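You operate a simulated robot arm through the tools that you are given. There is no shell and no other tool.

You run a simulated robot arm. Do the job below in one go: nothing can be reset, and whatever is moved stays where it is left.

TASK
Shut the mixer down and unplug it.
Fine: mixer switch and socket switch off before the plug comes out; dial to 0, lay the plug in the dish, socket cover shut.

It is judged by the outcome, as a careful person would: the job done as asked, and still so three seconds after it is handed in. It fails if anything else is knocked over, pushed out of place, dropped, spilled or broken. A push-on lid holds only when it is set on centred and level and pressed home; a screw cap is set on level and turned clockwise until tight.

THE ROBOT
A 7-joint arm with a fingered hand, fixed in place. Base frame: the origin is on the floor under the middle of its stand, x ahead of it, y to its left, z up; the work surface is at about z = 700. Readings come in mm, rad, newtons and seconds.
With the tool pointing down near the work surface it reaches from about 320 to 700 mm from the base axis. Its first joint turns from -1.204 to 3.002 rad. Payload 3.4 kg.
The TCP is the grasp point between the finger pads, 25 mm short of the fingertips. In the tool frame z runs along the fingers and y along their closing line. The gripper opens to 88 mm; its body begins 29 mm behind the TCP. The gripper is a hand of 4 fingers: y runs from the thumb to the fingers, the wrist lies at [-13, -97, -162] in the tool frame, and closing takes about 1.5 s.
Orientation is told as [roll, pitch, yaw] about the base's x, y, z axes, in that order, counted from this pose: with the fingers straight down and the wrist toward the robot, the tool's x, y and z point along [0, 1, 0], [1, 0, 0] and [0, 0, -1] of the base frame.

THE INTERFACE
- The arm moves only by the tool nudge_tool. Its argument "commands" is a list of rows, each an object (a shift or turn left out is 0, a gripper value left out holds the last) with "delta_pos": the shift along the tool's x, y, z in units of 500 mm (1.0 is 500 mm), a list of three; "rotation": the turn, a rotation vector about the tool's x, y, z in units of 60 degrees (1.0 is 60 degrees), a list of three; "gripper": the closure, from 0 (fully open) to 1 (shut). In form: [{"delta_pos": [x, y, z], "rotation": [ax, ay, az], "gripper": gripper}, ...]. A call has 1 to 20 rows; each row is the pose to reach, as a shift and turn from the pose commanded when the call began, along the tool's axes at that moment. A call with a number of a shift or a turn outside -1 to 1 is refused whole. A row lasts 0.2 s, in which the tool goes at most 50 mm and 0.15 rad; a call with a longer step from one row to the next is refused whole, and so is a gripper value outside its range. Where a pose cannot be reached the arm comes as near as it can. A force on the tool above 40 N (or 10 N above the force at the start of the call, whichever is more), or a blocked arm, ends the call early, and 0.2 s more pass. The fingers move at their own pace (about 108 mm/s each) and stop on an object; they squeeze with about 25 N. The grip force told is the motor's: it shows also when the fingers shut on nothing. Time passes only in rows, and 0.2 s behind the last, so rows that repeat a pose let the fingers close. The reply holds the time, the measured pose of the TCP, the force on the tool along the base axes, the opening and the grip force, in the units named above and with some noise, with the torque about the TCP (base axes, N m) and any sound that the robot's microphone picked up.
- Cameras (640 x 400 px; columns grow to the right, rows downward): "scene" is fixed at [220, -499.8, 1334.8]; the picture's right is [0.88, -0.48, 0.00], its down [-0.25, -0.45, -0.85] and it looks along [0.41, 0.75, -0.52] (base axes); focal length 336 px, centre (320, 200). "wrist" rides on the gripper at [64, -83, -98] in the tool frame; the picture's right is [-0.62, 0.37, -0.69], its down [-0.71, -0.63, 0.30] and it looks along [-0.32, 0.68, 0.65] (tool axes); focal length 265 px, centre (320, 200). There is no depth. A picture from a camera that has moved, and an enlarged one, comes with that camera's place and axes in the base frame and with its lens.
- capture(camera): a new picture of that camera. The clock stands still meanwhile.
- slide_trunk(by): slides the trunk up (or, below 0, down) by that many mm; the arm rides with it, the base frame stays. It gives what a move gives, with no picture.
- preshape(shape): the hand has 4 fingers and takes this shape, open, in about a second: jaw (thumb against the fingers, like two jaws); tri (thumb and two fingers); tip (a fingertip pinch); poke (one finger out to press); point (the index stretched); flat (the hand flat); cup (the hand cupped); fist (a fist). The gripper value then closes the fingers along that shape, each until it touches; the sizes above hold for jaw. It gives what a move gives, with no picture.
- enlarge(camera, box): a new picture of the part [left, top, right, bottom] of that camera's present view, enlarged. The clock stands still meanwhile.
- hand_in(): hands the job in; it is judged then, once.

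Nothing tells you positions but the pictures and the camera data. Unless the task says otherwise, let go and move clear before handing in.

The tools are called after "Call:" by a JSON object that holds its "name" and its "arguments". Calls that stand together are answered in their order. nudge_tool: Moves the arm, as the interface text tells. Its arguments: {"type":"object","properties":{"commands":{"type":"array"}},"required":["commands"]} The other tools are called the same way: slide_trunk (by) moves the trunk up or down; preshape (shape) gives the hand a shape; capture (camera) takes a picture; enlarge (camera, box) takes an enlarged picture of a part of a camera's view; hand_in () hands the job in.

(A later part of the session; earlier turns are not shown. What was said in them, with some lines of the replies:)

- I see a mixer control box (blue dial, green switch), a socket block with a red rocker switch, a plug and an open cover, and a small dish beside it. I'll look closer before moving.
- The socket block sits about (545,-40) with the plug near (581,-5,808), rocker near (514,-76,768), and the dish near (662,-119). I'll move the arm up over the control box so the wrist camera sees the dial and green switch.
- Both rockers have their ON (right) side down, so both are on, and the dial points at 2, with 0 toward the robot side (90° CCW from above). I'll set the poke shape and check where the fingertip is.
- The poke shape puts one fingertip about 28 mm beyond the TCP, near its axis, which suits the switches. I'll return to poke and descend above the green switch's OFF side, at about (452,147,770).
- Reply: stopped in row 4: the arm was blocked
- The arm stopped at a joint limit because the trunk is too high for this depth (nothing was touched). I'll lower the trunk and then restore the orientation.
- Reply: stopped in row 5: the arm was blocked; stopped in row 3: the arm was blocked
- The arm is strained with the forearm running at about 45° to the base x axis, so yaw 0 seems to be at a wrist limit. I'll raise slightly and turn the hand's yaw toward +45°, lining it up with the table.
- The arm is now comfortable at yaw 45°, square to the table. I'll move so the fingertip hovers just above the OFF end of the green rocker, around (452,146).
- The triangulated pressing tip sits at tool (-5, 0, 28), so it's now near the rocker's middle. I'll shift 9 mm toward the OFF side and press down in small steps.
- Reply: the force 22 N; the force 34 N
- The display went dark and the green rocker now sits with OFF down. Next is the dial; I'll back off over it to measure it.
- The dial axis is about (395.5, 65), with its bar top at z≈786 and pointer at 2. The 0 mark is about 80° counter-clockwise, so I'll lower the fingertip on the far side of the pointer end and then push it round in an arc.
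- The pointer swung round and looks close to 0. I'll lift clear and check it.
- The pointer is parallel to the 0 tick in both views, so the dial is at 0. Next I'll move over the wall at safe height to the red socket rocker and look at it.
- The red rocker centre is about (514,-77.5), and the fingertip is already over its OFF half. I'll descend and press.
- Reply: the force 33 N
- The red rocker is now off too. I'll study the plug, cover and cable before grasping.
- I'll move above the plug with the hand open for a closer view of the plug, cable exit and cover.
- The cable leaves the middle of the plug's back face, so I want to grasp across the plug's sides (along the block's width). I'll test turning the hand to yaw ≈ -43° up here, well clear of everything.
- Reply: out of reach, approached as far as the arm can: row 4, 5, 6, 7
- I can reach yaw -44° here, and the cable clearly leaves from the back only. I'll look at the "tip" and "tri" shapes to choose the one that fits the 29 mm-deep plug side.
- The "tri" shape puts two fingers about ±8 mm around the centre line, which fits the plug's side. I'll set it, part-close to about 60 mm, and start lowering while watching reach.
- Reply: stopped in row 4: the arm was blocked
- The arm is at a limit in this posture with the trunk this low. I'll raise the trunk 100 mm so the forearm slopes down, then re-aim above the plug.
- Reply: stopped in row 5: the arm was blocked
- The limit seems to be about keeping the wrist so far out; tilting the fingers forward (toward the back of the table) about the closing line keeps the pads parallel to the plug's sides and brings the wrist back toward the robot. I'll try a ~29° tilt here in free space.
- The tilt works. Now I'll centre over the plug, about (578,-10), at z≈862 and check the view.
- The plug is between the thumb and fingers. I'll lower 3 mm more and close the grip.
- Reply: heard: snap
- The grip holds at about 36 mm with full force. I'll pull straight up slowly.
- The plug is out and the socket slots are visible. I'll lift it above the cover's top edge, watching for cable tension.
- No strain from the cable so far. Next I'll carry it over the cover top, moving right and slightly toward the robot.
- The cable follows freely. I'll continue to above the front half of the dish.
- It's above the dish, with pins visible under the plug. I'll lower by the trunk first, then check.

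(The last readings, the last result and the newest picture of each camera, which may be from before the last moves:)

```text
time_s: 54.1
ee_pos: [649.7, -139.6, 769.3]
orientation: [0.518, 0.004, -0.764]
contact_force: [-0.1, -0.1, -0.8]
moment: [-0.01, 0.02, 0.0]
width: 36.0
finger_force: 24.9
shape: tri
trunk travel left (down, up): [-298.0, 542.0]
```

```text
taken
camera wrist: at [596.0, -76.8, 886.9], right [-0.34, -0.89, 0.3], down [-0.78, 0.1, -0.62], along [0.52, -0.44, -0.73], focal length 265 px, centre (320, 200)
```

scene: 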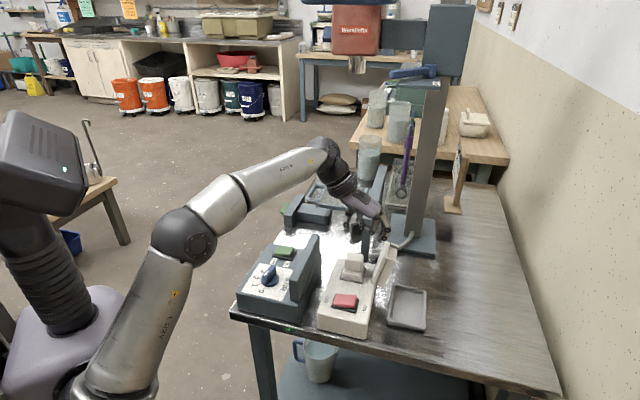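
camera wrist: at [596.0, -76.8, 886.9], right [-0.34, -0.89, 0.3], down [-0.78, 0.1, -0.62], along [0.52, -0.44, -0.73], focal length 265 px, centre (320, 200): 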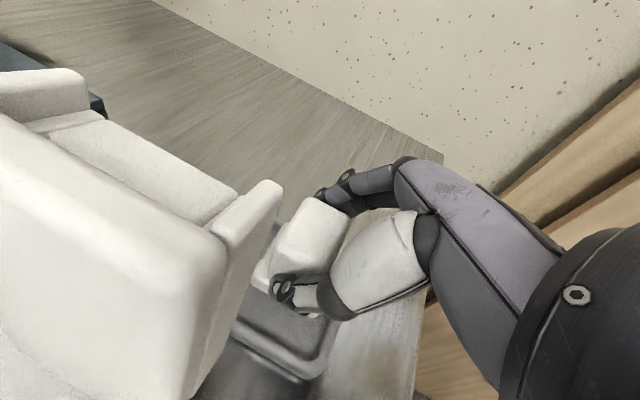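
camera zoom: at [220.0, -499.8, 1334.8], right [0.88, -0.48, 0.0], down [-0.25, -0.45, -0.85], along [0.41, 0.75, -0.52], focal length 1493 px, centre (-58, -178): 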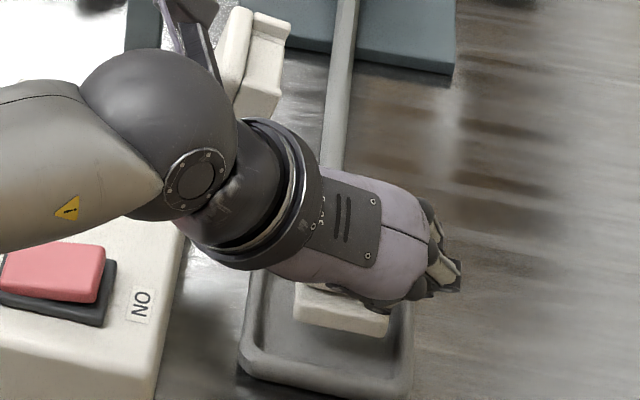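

Call:
{"name": "nudge_tool", "arguments": {"commands": [{"delta_pos": [-0.002, 0, 0.0035]}, {"delta_pos": [-0.004, 0, 0.007]}, {"delta_pos": [-0.006, 0, 0.0105]}, {"delta_pos": [-0.008, 0, 0.014]}, {"delta_pos": [-0.01, 0, 0.0175]}, {"delta_pos": [-0.012, 0, 0.021]}]}}

Call:
{"name": "enlarge", "arguments": {"camera": "scene", "box": [360, 240, 450, 330]}}

```text
time_s: 55.5
ee_pos: [651.6, -140.6, 757.5]
orientation: [0.518, 0.004, -0.766]
contact_force: [1.0, -0.9, -1.1]
moment: [0.03, 0.01, 0.0]
width: 36.3
finger_force: 25.3
shape: tri
trunk travel left (down, up): [-298.0, 542.0]
```

```text
4.44 times, centred on (405, 285) of scene
camera zoom: at [220.0, -499.8, 1334.8], right [0.88, -0.48, 0.0], down [-0.25, -0.45, -0.85], along [0.41, 0.75, -0.52], focal length 1493 px, centre (-58, -178)
```

zoom: 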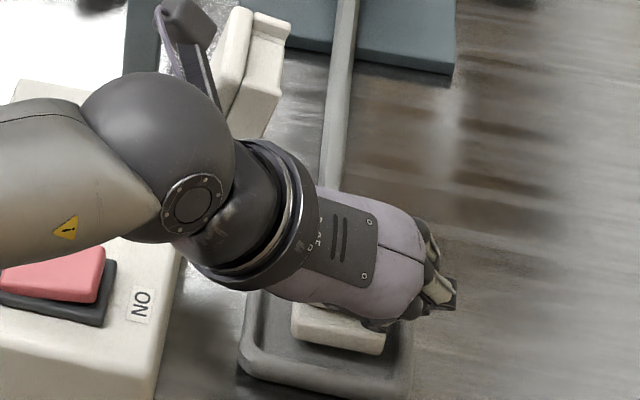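

Call:
{"name": "nudge_tool", "arguments": {"commands": [{"delta_pos": [-0.002, 0, 0.0035]}, {"delta_pos": [-0.004, 0, 0.007]}]}}

Call:
{"name": "enlarge", "arguments": {"camera": "scene", "box": [370, 270, 450, 330]}}

Call:
{"name": "capture", "arguments": {"camera": "wrist"}}

```text
time_s: 56.1
ee_pos: [650.7, -139.4, 754.7]
orientation: [0.518, 0.001, -0.765]
contact_force: [0.1, -0.5, -1.0]
moment: [0.0, 0.01, 0.01]
width: 36.3
finger_force: 24.8
shape: tri
trunk travel left (down, up): [-298.0, 542.0]
```

```text
6.67 times, centred on (410, 300) of scene
camera zoom: at [220.0, -499.8, 1334.8], right [0.88, -0.48, 0.0], down [-0.25, -0.45, -0.85], along [0.41, 0.75, -0.52], focal length 2239 px, centre (-280, -467)
```

zoom: 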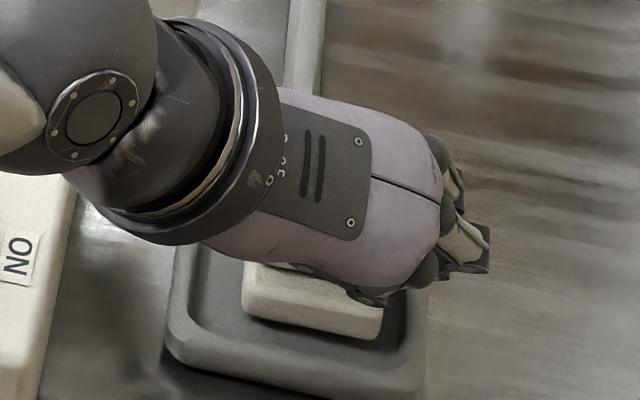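

```text
taken
camera wrist: at [596.0, -76.9, 870.5], right [-0.34, -0.89, 0.3], down [-0.78, 0.1, -0.62], along [0.52, -0.44, -0.73], focal length 265 px, centre (320, 200)
```

wrist: 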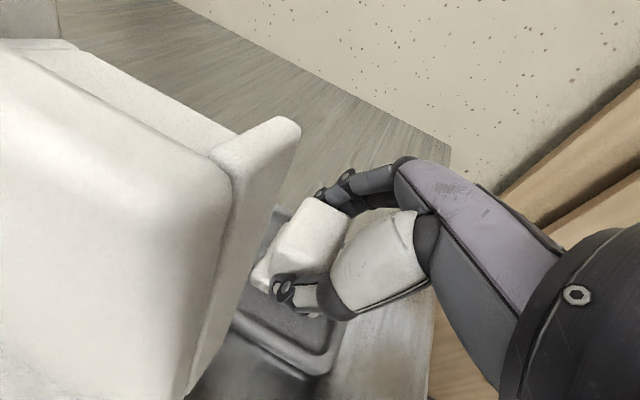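

Call:
{"name": "nudge_tool", "arguments": {"commands": [{"delta_pos": [-0.0104, 0, -0.0059]}, {"delta_pos": [-0.0124, 0, -0.0025]}, {"delta_pos": [-0.0144, 0, 0.001]}, {"delta_pos": [-0.0164, 0, 0.0045]}]}}

```text
time_s: 57.1
ee_pos: [645.6, -144.6, 750.6]
orientation: [0.518, -0.001, -0.764]
contact_force: [0.4, -0.8, 7.7]
moment: [0.06, -0.03, 0.04]
width: 36.4
finger_force: 24.6
shape: tri
trunk travel left (down, up): [-298.0, 542.0]
```

The plug is resting on the dish floor. I'll open the fingers just enough to free it, then look.

Call:
{"name": "nudge_tool", "arguments": {"commands": [{"gripper": 0.5}, {"gripper": 0.4}, {"gripper": 0.32}, {"gripper": 0.3}, {"gripper": 0.3}]}}

Call:
{"name": "enlarge", "arguments": {"camera": "scene", "box": [370, 270, 450, 330]}}

Call:
{"name": "capture", "arguments": {"camera": "wrist"}}

```text
time_s: 58.3
ee_pos: [645.9, -143.5, 747.6]
orientation: [0.518, 0.003, -0.768]
contact_force: [0.1, 0.0, -0.7]
moment: [-0.02, 0.0, 0.01]
width: 61.2
finger_force: 0.0
shape: tri
trunk travel left (down, up): [-298.0, 542.0]
```

```text
6.67 times, centred on (410, 300) of scene
camera zoom: at [220.0, -499.8, 1334.8], right [0.88, -0.48, 0.0], down [-0.25, -0.45, -0.85], along [0.41, 0.75, -0.52], focal length 2239 px, centre (-280, -467)
```

zoom: 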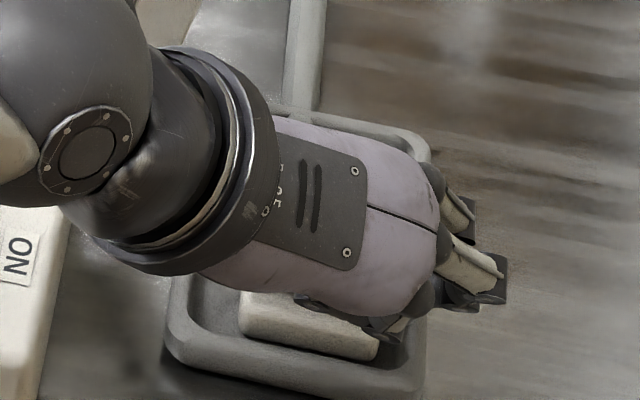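

```text
taken
camera wrist: at [591.6, -81.4, 864.4], right [-0.34, -0.89, 0.3], down [-0.78, 0.1, -0.62], along [0.52, -0.44, -0.73], focal length 265 px, centre (320, 200)
```

wrist: 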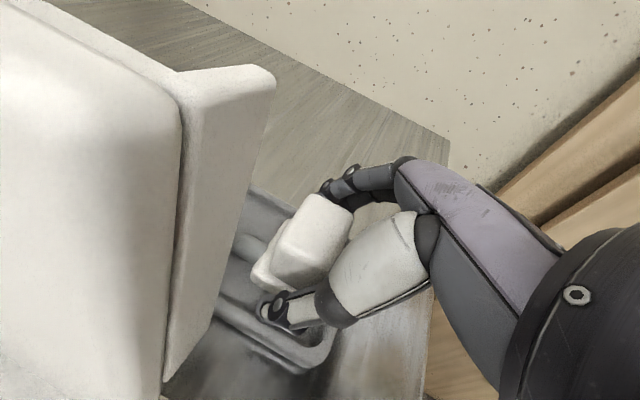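

The plug stands in the dish, released. I'll withdraw straight up and check it stays put.

Call:
{"name": "nudge_tool", "arguments": {"commands": [{"delta_pos": [0.01, 0, -0.0174]}, {"delta_pos": [0.03, 0, -0.052]}, {"delta_pos": [0.06, 0, -0.104]}, {"delta_pos": [0.09, 0, -0.156]}, {"delta_pos": [0.12, 0, -0.208]}, {"delta_pos": [0.1485, 0, -0.2607]}]}}

Call:
{"name": "capture", "arguments": {"camera": "scene"}}

Call:
{"name": "capture", "arguments": {"camera": "wrist"}}

```text
time_s: 59.7
ee_pos: [647.8, -144.3, 897.2]
orientation: [0.515, 0.004, -0.767]
contact_force: [0.5, 0.6, -0.1]
moment: [0.04, 0.02, -0.03]
width: 61.4
finger_force: 0.0
shape: tri
trunk travel left (down, up): [-298.0, 542.0]
```

```text
taken
```

scene: 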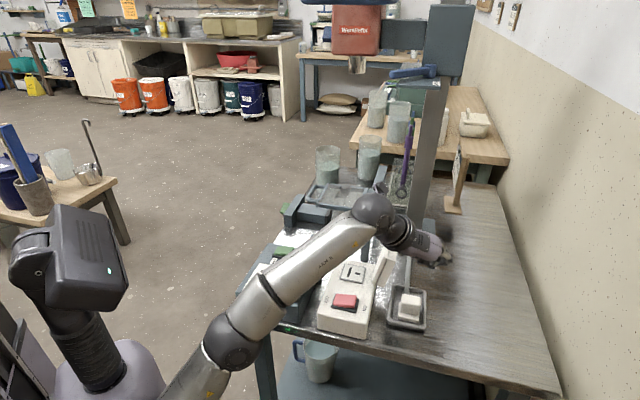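

```text
taken
camera wrist: at [592.7, -81.7, 1014.1], right [-0.34, -0.89, 0.3], down [-0.78, 0.1, -0.61], along [0.52, -0.44, -0.73], focal length 265 px, centre (320, 200)
```

wrist: 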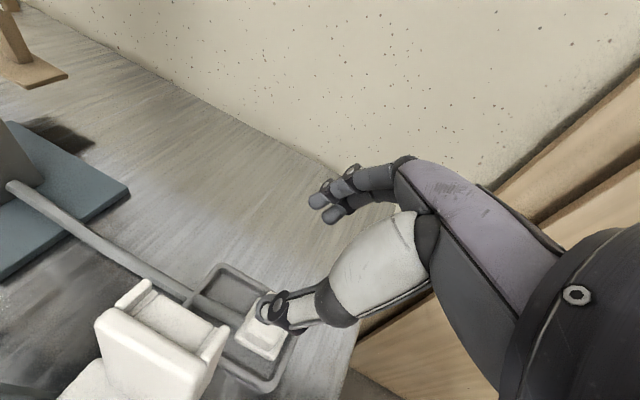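

Call:
{"name": "enlarge", "arguments": {"camera": "scene", "box": [335, 240, 435, 335]}}

Call:
{"name": "enlarge", "arguments": {"camera": "wrist", "box": [60, 240, 320, 400]}}

```text
4.21 times, centred on (385, 288) of scene
camera zoom: at [220.0, -499.8, 1334.8], right [0.88, -0.48, 0.0], down [-0.25, -0.45, -0.85], along [0.41, 0.75, -0.52], focal length 1414 px, centre (46, -168)
```

zoom: 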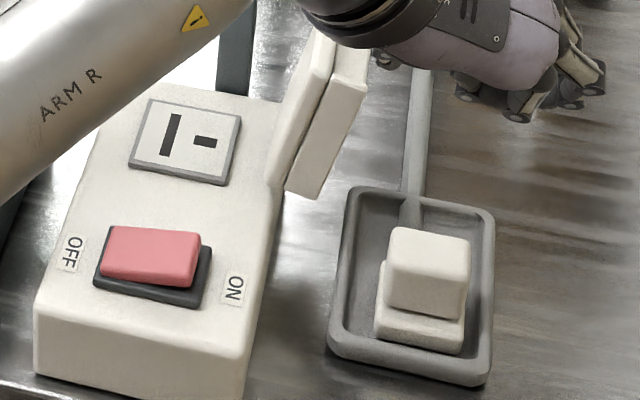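

```text
2.46 times, centred on (190, 320) of wrist
camera zoom: at [592.7, -81.7, 1014.1], right [-0.34, -0.89, 0.3], down [-0.78, 0.1, -0.61], along [0.52, -0.44, -0.73], focal length 653 px, centre (640, -95)
```

zoom: 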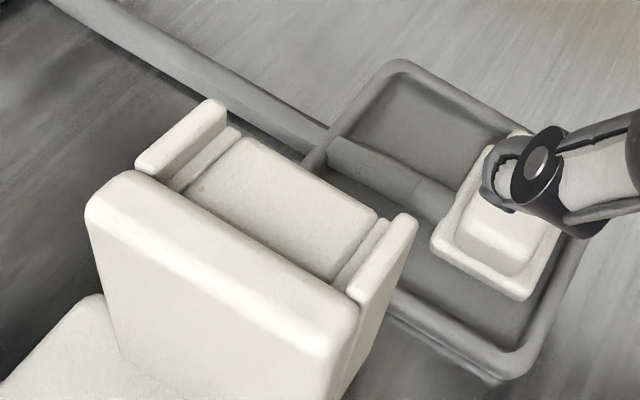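

The plug sits upright in the dish with the cable lying free. To close the cover I'll turn the hand back to yaw +45° (tool vertical) and use the poke finger to swing the flap over from its outer side. First: rise and turn.

Call:
{"name": "nudge_tool", "arguments": {"commands": [{"delta_pos": [0.0295, 0, -0.052]}, {"delta_pos": [0.0295, 0, -0.052], "rotation": [0.0658, 0, -0.1164]}, {"delta_pos": [0.0295, 0, -0.052], "rotation": [0.1317, 0, -0.2328]}, {"delta_pos": [0.0295, 0, -0.052], "rotation": [0.1975, 0, -0.3491]}, {"delta_pos": [0.0295, 0, -0.052], "rotation": [0.2634, 0, -0.4655]}, {"delta_pos": [0.0295, 0, -0.052], "rotation": [0.3292, 0, -0.5819]}, {"delta_pos": [0.0295, 0, -0.052], "rotation": [0.3951, 0, -0.6983]}, {"delta_pos": [0.0295, 0, -0.052], "rotation": [0.4609, 0, -0.8146]}, {"delta_pos": [0.0295, 0, -0.052], "rotation": [0.5268, 0, -0.931]}]}}

```text
time_s: 61.7
ee_pos: [585.5, -136.8, 879.4]
orientation: [0.516, -0.001, 0.333]
contact_force: [0.3, 0.8, 0.1]
moment: [0.01, 0.0, -0.02]
width: 61.3
finger_force: 0.2
shape: tri
out of reach, approached as far as the arm can: row 1, 2, 3, 4, 5, 6, 7, 8, 9
trunk travel left (down, up): [-298.0, 542.0]
```

The trunk is low for this height; I'll raise it and then level the tool.

Call:
{"name": "slide_trunk", "arguments": {"by": 80}}

Call:
{"name": "nudge_tool", "arguments": {"commands": [{"rotation": [0, -0.13, -0.05]}, {"rotation": [0, -0.26, -0.1]}, {"rotation": [0, -0.39, -0.16]}, {"rotation": [0, -0.49, -0.22]}]}}

```text
time_s: 62.9
ee_pos: [585.8, -136.6, 959.9]
orientation: [0.518, -0.001, 0.331]
contact_force: [0.1, -0.5, -0.3]
moment: [0.01, 0.0, 0.03]
width: 61.1
finger_force: 0.0
shape: tri
trunk travel left (down, up): [-378.0, 462.0]
```

```text
time_s: 63.9
ee_pos: [592.4, -138.0, 965.7]
orientation: [-0.004, -0.055, 0.554]
contact_force: [0.0, -0.2, 0.5]
moment: [-0.03, 0.02, -0.01]
width: 61.2
finger_force: 0.0
shape: tri
out of reach, approached as far as the arm can: row 3, 4
trunk travel left (down, up): [-378.0, 462.0]
```

Call:
{"name": "slide_trunk", "arguments": {"by": 120}}

Call:
{"name": "preshape", "arguments": {"shape": "poke"}}

```text
time_s: 65.4
ee_pos: [592.6, -137.6, 1085.2]
orientation: [-0.005, -0.058, 0.551]
contact_force: [0.4, 0.5, 0.5]
moment: [0.01, 0.0, 0.03]
width: 61.6
finger_force: 0.0
shape: tri
trunk travel left (down, up): [-498.0, 342.0]
```

```text
time_s: 66.3
ee_pos: [593.1, -137.8, 1085.0]
orientation: [-0.004, -0.059, 0.55]
contact_force: [-0.4, 0.2, -0.7]
moment: [-0.01, 0.01, 0.01]
width: 0.0
finger_force: 0.1
shape: poke
trunk travel left (down, up): [-498.0, 342.0]
```

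Call:
{"name": "nudge_tool", "arguments": {"commands": [{"delta_pos": [0.001, 0.036, 0.054], "rotation": [0.011, 0, -0.044]}, {"delta_pos": [0.002, 0.072, 0.108], "rotation": [0.022, 0.001, -0.088]}, {"delta_pos": [0.003, 0.107, 0.162], "rotation": [0.034, 0.002, -0.132]}, {"delta_pos": [0.004, 0.143, 0.216], "rotation": [0.045, 0.003, -0.176]}, {"delta_pos": [0.005, 0.179, 0.27], "rotation": [0.056, 0.004, -0.22]}, {"delta_pos": [0.005, 0.179, 0.27], "rotation": [0.056, 0.004, -0.22]}]}}

Call:
{"name": "capture", "arguments": {"camera": "scene"}}

Call:
{"name": "capture", "arguments": {"camera": "wrist"}}

```text
time_s: 67.7
ee_pos: [654.1, -82.9, 946.9]
orientation: [-0.008, 0.002, 0.785]
contact_force: [0.8, 0.3, 0.0]
moment: [-0.02, 0.02, -0.02]
width: 0.1
finger_force: 0.0
shape: poke
out of reach, approached as far as the arm can: row 3, 4, 5, 6
trunk travel left (down, up): [-498.0, 342.0]
```

```text
taken
```

scene: 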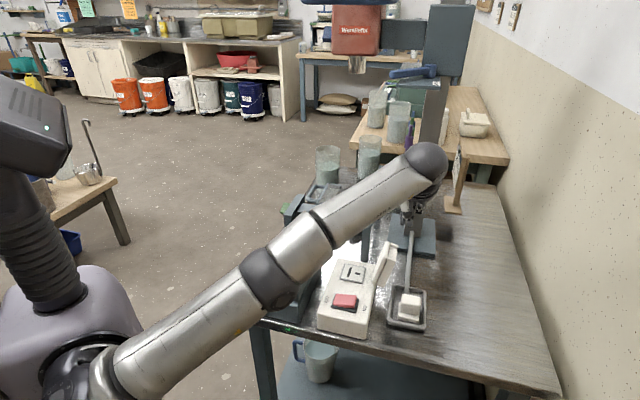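

```text
taken
camera wrist: at [550.7, -95.6, 1045.2], right [0.7, -0.18, 0.7], down [0.06, -0.95, -0.3], along [0.72, 0.25, -0.65], focal length 265 px, centre (320, 200)
```

wrist: 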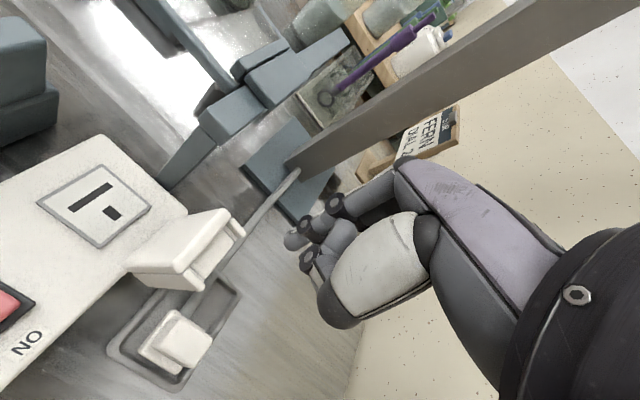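

Call:
{"name": "enlarge", "arguments": {"camera": "wrist", "box": [80, 170, 300, 390]}}

```text
1.82 times, centred on (190, 280) of wrist
camera zoom: at [550.7, -95.6, 1045.2], right [0.7, -0.18, 0.7], down [0.06, -0.95, -0.3], along [0.72, 0.25, -0.65], focal length 483 px, centre (556, 54)
```

zoom: 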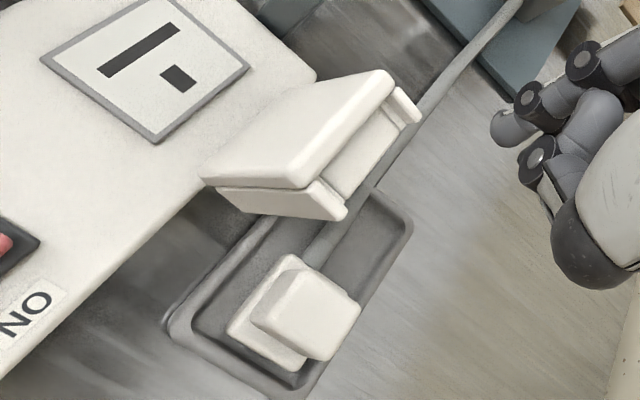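

Call:
{"name": "nudge_tool", "arguments": {"commands": [{"delta_pos": [-0.01, 0, 0.03]}, {"delta_pos": [-0.02, 0, 0.06]}, {"delta_pos": [-0.02, 0, 0.1]}]}}

```text
time_s: 68.5
ee_pos: [661.5, -90.4, 897.8]
orientation: [-0.005, 0.004, 0.782]
contact_force: [-0.4, 0.0, -0.3]
moment: [-0.02, 0.0, 0.02]
width: 0.0
finger_force: 0.1
shape: poke
trunk travel left (down, up): [-498.0, 342.0]
```

Call:
{"name": "nudge_tool", "arguments": {"commands": [{"delta_pos": [-0.01, 0.007, 0.02]}, {"delta_pos": [-0.01, 0.007, 0.05]}, {"delta_pos": [-0.01, 0.007, 0.084]}]}}

Call:
{"name": "enlarge", "arguments": {"camera": "scene", "box": [330, 190, 450, 310]}}

Call:
{"name": "capture", "arguments": {"camera": "wrist"}}

```text
time_s: 69.3
ee_pos: [667.7, -92.2, 854.6]
orientation: [-0.006, 0.003, 0.783]
contact_force: [0.0, -0.5, 0.0]
moment: [0.02, -0.01, -0.01]
width: 0.0
finger_force: 0.0
shape: poke
trunk travel left (down, up): [-498.0, 342.0]
```

```text
3.33 times, centred on (390, 250) of scene
camera zoom: at [220.0, -499.8, 1334.8], right [0.88, -0.48, 0.0], down [-0.25, -0.45, -0.85], along [0.41, 0.75, -0.52], focal length 1120 px, centre (87, 33)
```

zoom: 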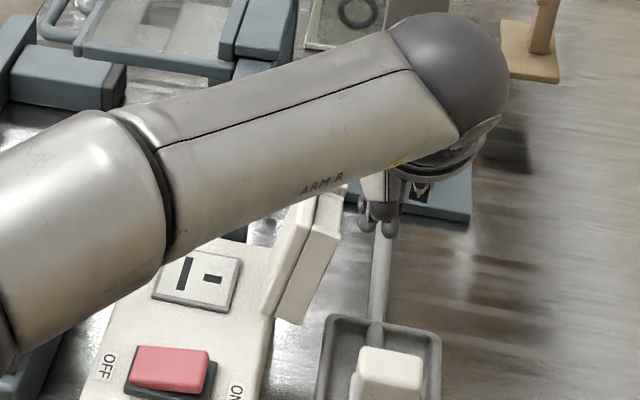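

```text
taken
camera wrist: at [562.7, -105.1, 952.8], right [0.7, -0.18, 0.7], down [0.06, -0.95, -0.3], along [0.71, 0.25, -0.65], focal length 265 px, centre (320, 200)
```

wrist: 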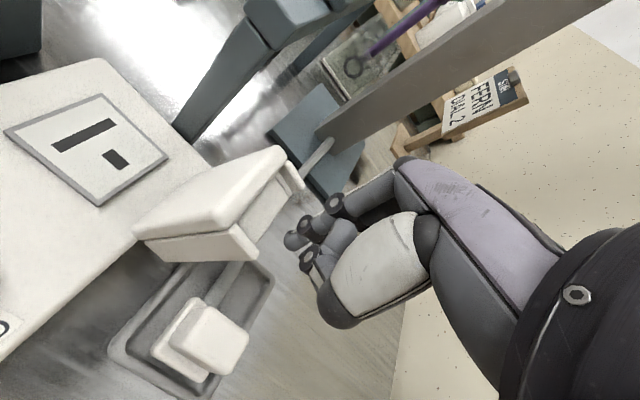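

The finger is on the outer side of the flap, centred between its two ribs. I'll push it toward the socket along the flap's arc.

Call:
{"name": "nudge_tool", "arguments": {"commands": [{"delta_pos": [0.031, 0, 0]}, {"delta_pos": [0.059, 0, 0]}, {"delta_pos": [0.083, 0, -0.005]}, {"delta_pos": [0.107, 0, -0.009]}, {"delta_pos": [0.135, 0, -0.008]}]}}

Call:
{"name": "capture", "arguments": {"camera": "wrist"}}

Call:
{"name": "enlarge", "arguments": {"camera": "scene", "box": [330, 210, 450, 330]}}

```text
time_s: 70.5
ee_pos: [619.9, -44.6, 858.2]
orientation: [-0.005, 0.004, 0.781]
contact_force: [0.0, 0.1, -0.1]
moment: [0.01, 0.01, 0.0]
width: 0.0
finger_force: 0.1
shape: poke
trunk travel left (down, up): [-498.0, 342.0]
```

```text
taken
camera wrist: at [515.0, -56.9, 956.7], right [0.7, -0.18, 0.7], down [0.06, -0.95, -0.3], along [0.72, 0.25, -0.65], focal length 265 px, centre (320, 200)
```

wrist: 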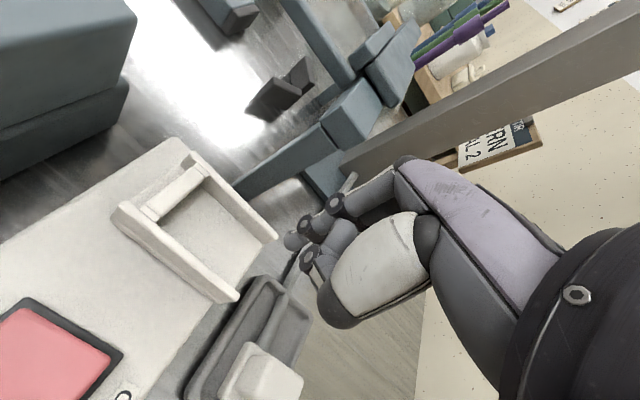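

```text
3.33 times, centred on (390, 270) of scene
camera zoom: at [220.0, -499.8, 1334.8], right [0.88, -0.48, 0.0], down [-0.25, -0.45, -0.85], along [0.41, 0.75, -0.52], focal length 1120 px, centre (87, -33)
```

zoom: 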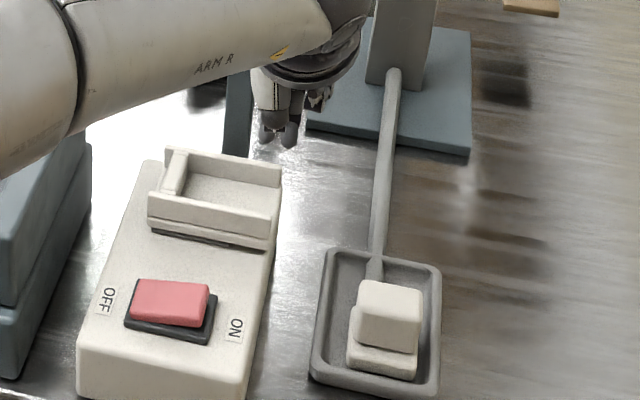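

The flap swung over and dropped shut. I'll check whether it's fully seated.

Call:
{"name": "enlarge", "arguments": {"camera": "scene", "box": [335, 245, 425, 305]}}

Call:
{"name": "enlarge", "arguments": {"camera": "wrist", "box": [60, 120, 320, 380]}}

```text
6.67 times, centred on (380, 275) of scene
camera zoom: at [220.0, -499.8, 1334.8], right [0.88, -0.48, 0.0], down [-0.25, -0.45, -0.85], along [0.41, 0.75, -0.52], focal length 2239 px, centre (-80, -300)
```

zoom: 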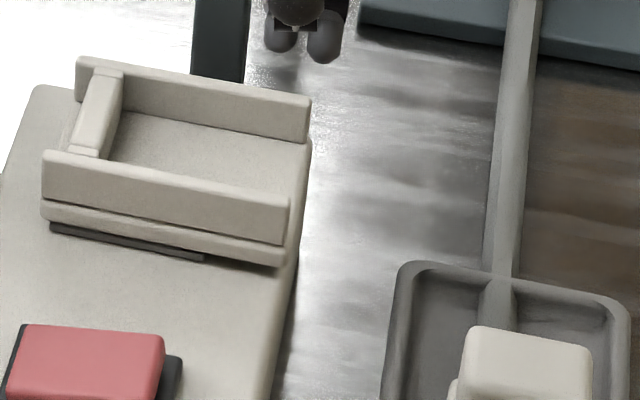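

```text
1.54 times, centred on (190, 250) of wrist
camera zoom: at [515.0, -56.9, 956.7], right [0.7, -0.18, 0.7], down [0.06, -0.95, -0.3], along [0.72, 0.25, -0.65], focal length 408 px, centre (520, 123)
```

zoom: 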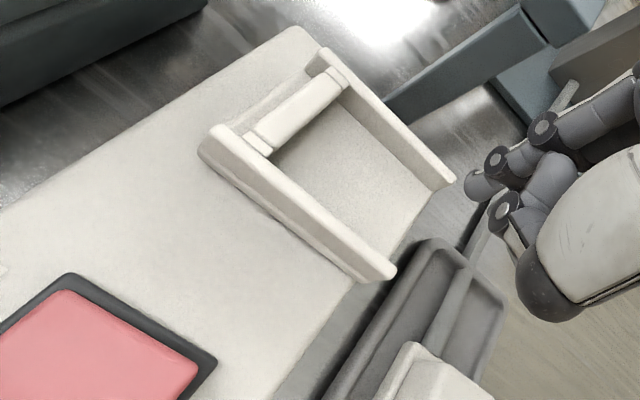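

It lies flat over the socket. I'll press it gently from above, inside the rim, to make sure it's fully seated.

Call:
{"name": "nudge_tool", "arguments": {"commands": [{"delta_pos": [0.04, -0.005, 0]}, {"delta_pos": [0.08, -0.01, 0]}, {"delta_pos": [0.118, -0.016, 0]}, {"delta_pos": [0.118, -0.016, 0.03]}, {"delta_pos": [0.118, -0.016, 0.06]}, {"delta_pos": [0.118, -0.016, 0.08]}]}}

Call:
{"name": "enlarge", "arguments": {"camera": "scene", "box": [325, 225, 415, 305]}}

Call:
{"name": "capture", "arguments": {"camera": "wrist"}}

```text
time_s: 71.9
ee_pos: [572.4, -7.7, 819.2]
orientation: [-0.005, 0.003, 0.781]
contact_force: [0.6, -0.2, -0.5]
moment: [0.06, -0.01, 0.04]
width: 0.2
finger_force: 0.2
shape: poke
trunk travel left (down, up): [-498.0, 342.0]
```

```text
5.00 times, centred on (370, 265) of scene
camera zoom: at [220.0, -499.8, 1334.8], right [0.88, -0.48, 0.0], down [-0.25, -0.45, -0.85], along [0.41, 0.75, -0.52], focal length 1679 px, centre (70, -125)
```

zoom: 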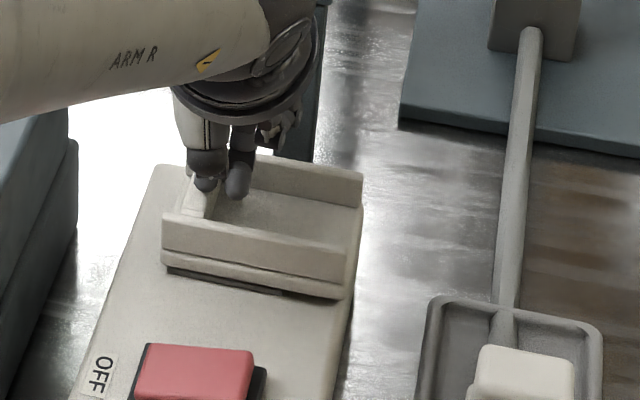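

```text
taken
camera wrist: at [467.9, -20.6, 916.9], right [0.7, -0.18, 0.7], down [0.06, -0.95, -0.3], along [0.71, 0.25, -0.65], focal length 265 px, centre (320, 200)
```

wrist: 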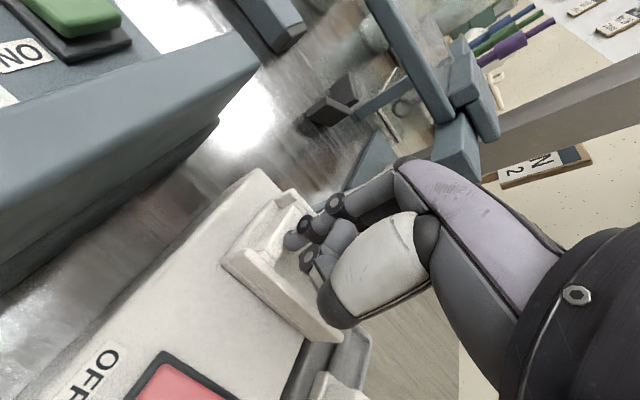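

Call:
{"name": "nudge_tool", "arguments": {"commands": [{"delta_pos": [-0.02, 0, 0]}, {"delta_pos": [-0.02, 0, 0.005]}, {"delta_pos": [-0.02, 0, 0.01]}, {"delta_pos": [-0.02, 0, 0.015]}, {"delta_pos": [-0.02, 0, 0.02]}, {"delta_pos": [-0.02, 0, 0.025]}]}}

```text
time_s: 73.3
ee_pos: [580.6, -14.7, 807.0]
orientation: [-0.005, 0.005, 0.784]
contact_force: [-0.6, 0.2, 0.4]
moment: [-0.01, 0.02, 0.04]
width: 0.0
finger_force: 0.1
shape: poke
trunk travel left (down, up): [-498.0, 342.0]
```

Call:
{"name": "nudge_tool", "arguments": {"commands": [{"delta_pos": [0, 0, 0.004]}, {"delta_pos": [0, 0, 0.008]}, {"delta_pos": [0, 0, 0.012]}, {"delta_pos": [0, 0, 0.016]}]}}

Call:
{"name": "enlarge", "arguments": {"camera": "scene", "box": [325, 225, 415, 305]}}

```text
time_s: 74.3
ee_pos: [578.7, -14.8, 799.2]
orientation: [-0.007, 0.004, 0.78]
contact_force: [0.2, -0.1, -0.2]
moment: [-0.02, 0.0, 0.04]
width: 0.3
finger_force: 0.2
shape: poke
trunk travel left (down, up): [-498.0, 342.0]
```

```text
5.00 times, centred on (370, 265) of scene
camera zoom: at [220.0, -499.8, 1334.8], right [0.88, -0.48, 0.0], down [-0.25, -0.45, -0.85], along [0.41, 0.75, -0.52], focal length 1679 px, centre (70, -125)
```

zoom: 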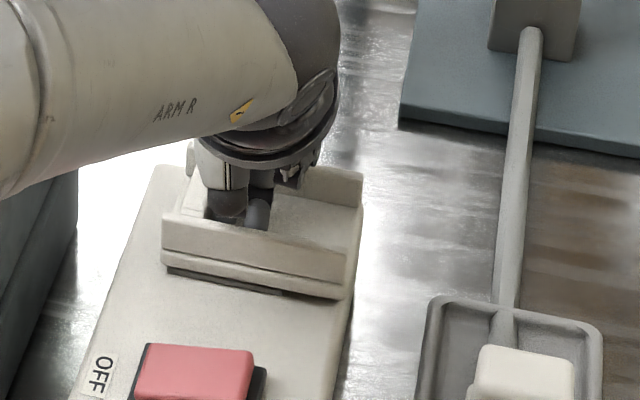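

Call:
{"name": "nudge_tool", "arguments": {"commands": [{"delta_pos": [0, 0, 0.004]}, {"delta_pos": [0, 0, 0.008]}, {"delta_pos": [0, 0, 0.011]}]}}

```text
time_s: 75.1
ee_pos: [579.5, -14.4, 797.1]
orientation: [-0.011, -0.005, 0.78]
contact_force: [6.0, 0.7, 19.0]
moment: [-0.16, -0.22, 0.09]
width: 0.0
finger_force: 0.0
shape: poke
trunk travel left (down, up): [-498.0, 342.0]
```

Pressing met firm resistance (19 N), so the flap is seated. I'll lift off and inspect everything.

Call:
{"name": "nudge_tool", "arguments": {"commands": [{"delta_pos": [0, 0, -0.02]}, {"delta_pos": [0, 0, -0.06]}, {"delta_pos": [0, 0, -0.12]}, {"delta_pos": [0, 0, -0.2]}, {"delta_pos": [0, -0.05, -0.26]}, {"delta_pos": [0, -0.12, -0.3]}]}}

Call:
{"name": "capture", "arguments": {"camera": "scene"}}

Call:
{"name": "capture", "arguments": {"camera": "wrist"}}

```text
time_s: 76.5
ee_pos: [535.0, -55.9, 944.6]
orientation: [-0.004, 0.003, 0.782]
contact_force: [0.5, -0.6, 0.4]
moment: [-0.01, -0.01, -0.02]
width: 0.1
finger_force: 0.0
shape: poke
trunk travel left (down, up): [-498.0, 342.0]
```

```text
taken
```

scene: 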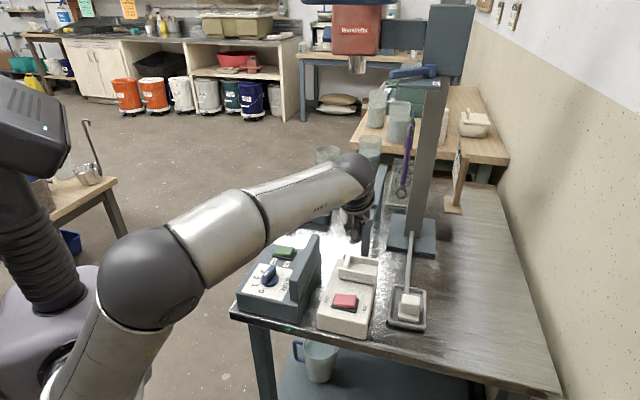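

```text
taken
camera wrist: at [430.9, -69.7, 1042.2], right [0.7, -0.18, 0.7], down [0.06, -0.95, -0.3], along [0.71, 0.25, -0.65], focal length 265 px, centre (320, 200)
```

wrist: 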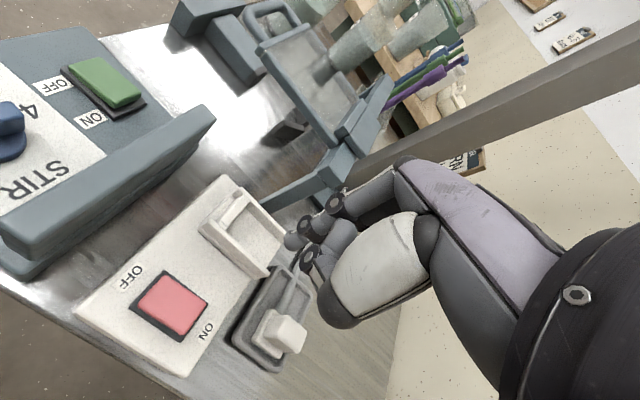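

Call:
{"name": "enlarge", "arguments": {"camera": "scene", "box": [230, 225, 330, 325]}}

Call:
{"name": "enlarge", "arguments": {"camera": "scene", "box": [310, 240, 440, 345]}}

Call:
{"name": "enlarge", "arguments": {"camera": "scene", "box": [270, 130, 510, 290]}}

Call:
{"name": "enlarge", "arguments": {"camera": "wrist", "box": [70, 160, 330, 390]}}

```text
4.00 times, centred on (280, 275) of scene
camera zoom: at [220.0, -499.8, 1334.8], right [0.88, -0.48, 0.0], down [-0.25, -0.45, -0.85], along [0.41, 0.75, -0.52], focal length 1343 px, centre (480, -100)
```

zoom: 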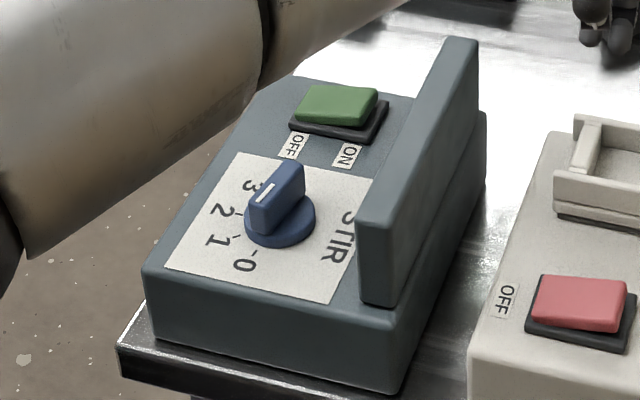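

```text
3.81 times, centred on (375, 292) of scene
camera zoom: at [220.0, -499.8, 1334.8], right [0.88, -0.48, 0.0], down [-0.25, -0.45, -0.85], along [0.41, 0.75, -0.52], focal length 1279 px, centre (110, -152)
```

zoom: 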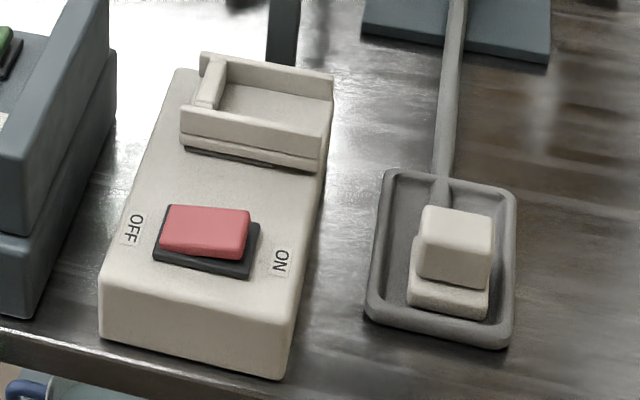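

```text
2.50 times, centred on (390, 210) of scene
camera zoom: at [220.0, -499.8, 1334.8], right [0.88, -0.48, 0.0], down [-0.25, -0.45, -0.85], along [0.41, 0.75, -0.52], focal length 840 px, centre (145, 175)
```

zoom: 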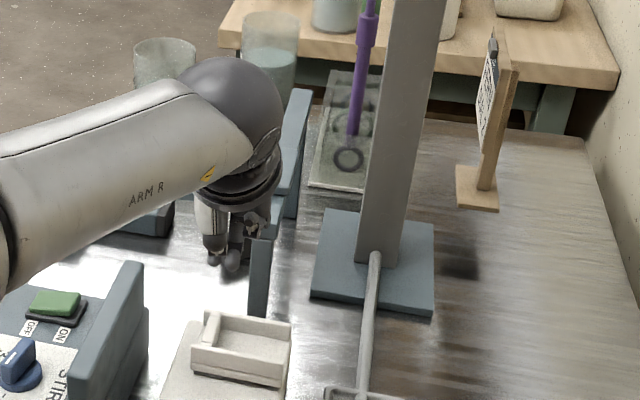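

```text
1.74 times, centred on (200, 275) of wrist
camera zoom: at [430.9, -69.7, 1042.2], right [0.7, -0.18, 0.7], down [0.06, -0.95, -0.3], along [0.71, 0.25, -0.65], focal length 462 px, centre (529, 70)
```

zoom: 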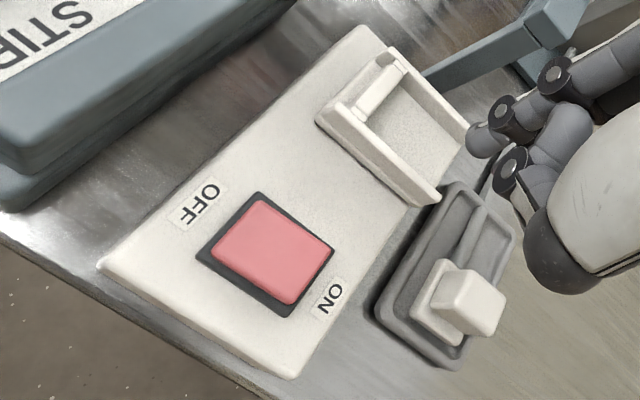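

Everything looks right: both switches are off, dial at 0, plug in the dish, cover flat over the socket. I'll raise the arm clear and take one last look.

Call:
{"name": "slide_trunk", "arguments": {"by": 100}}

Call:
{"name": "nudge_tool", "arguments": {"commands": [{"delta_pos": [0, 0, 0]}, {"delta_pos": [0, 0, 0]}, {"delta_pos": [0, 0, 0]}, {"delta_pos": [0, 0, 0]}, {"delta_pos": [0, 0, 0]}]}}

Call:
{"name": "enlarge", "arguments": {"camera": "scene", "box": [225, 220, 445, 350]}}

```text
time_s: 77.8
ee_pos: [536.5, -56.7, 1043.1]
orientation: [-0.005, 0.003, 0.781]
contact_force: [-0.5, -0.5, -0.1]
moment: [-0.01, 0.0, 0.0]
width: 0.1
finger_force: 0.0
shape: poke
trunk travel left (down, up): [-598.0, 242.0]
```

```text
time_s: 79.0
ee_pos: [537.0, -56.7, 1043.7]
orientation: [-0.004, 0.002, 0.782]
contact_force: [-0.4, -0.3, -0.7]
moment: [-0.04, 0.03, -0.01]
width: 0.2
finger_force: 0.1
shape: poke
trunk travel left (down, up): [-598.0, 242.0]
```

```text
2.91 times, centred on (335, 285) of scene
camera zoom: at [220.0, -499.8, 1334.8], right [0.88, -0.48, 0.0], down [-0.25, -0.45, -0.85], along [0.41, 0.75, -0.52], focal length 977 px, centre (276, -47)
```

zoom: 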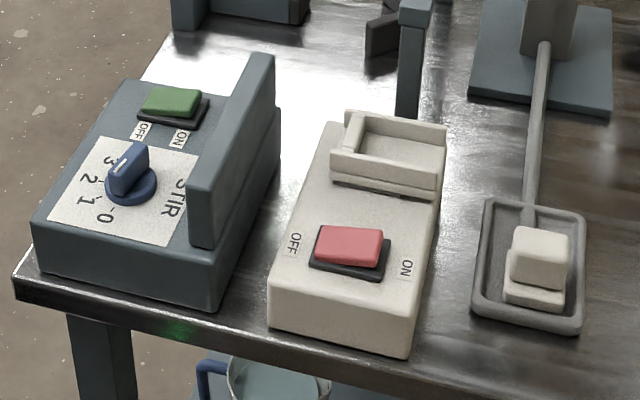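

The mixer and socket switches are off, the dial points at 0, the plug rests still in the dish, the socket cover is shut, and nothing else has moved. The arm is clear, so I'm handing in.

Call:
{"name": "hand_in", "arguments": {}}

```text
The job is handed in.
```

The mixer is shut down and unplugged, and the job is handed in.

- **Switches:** I pressed the mixer switch and the socket switch to OFF before the plug came out. The mixer display went dark when its switch went off.
- **Dial:** it is turned to 0; the pointer lines up with the 0 mark in both camera views.
- **Plug:** it rests in the dish, standing upright on its pins rather than lying on its side. It was steady when I last checked, about 20 seconds after I let go.
- **Socket cover:** it is shut flat over the socket. I pressed on it and it held firm, though there was no click.

I saw nothing else knocked or moved, and the arm was clear when I handed in.
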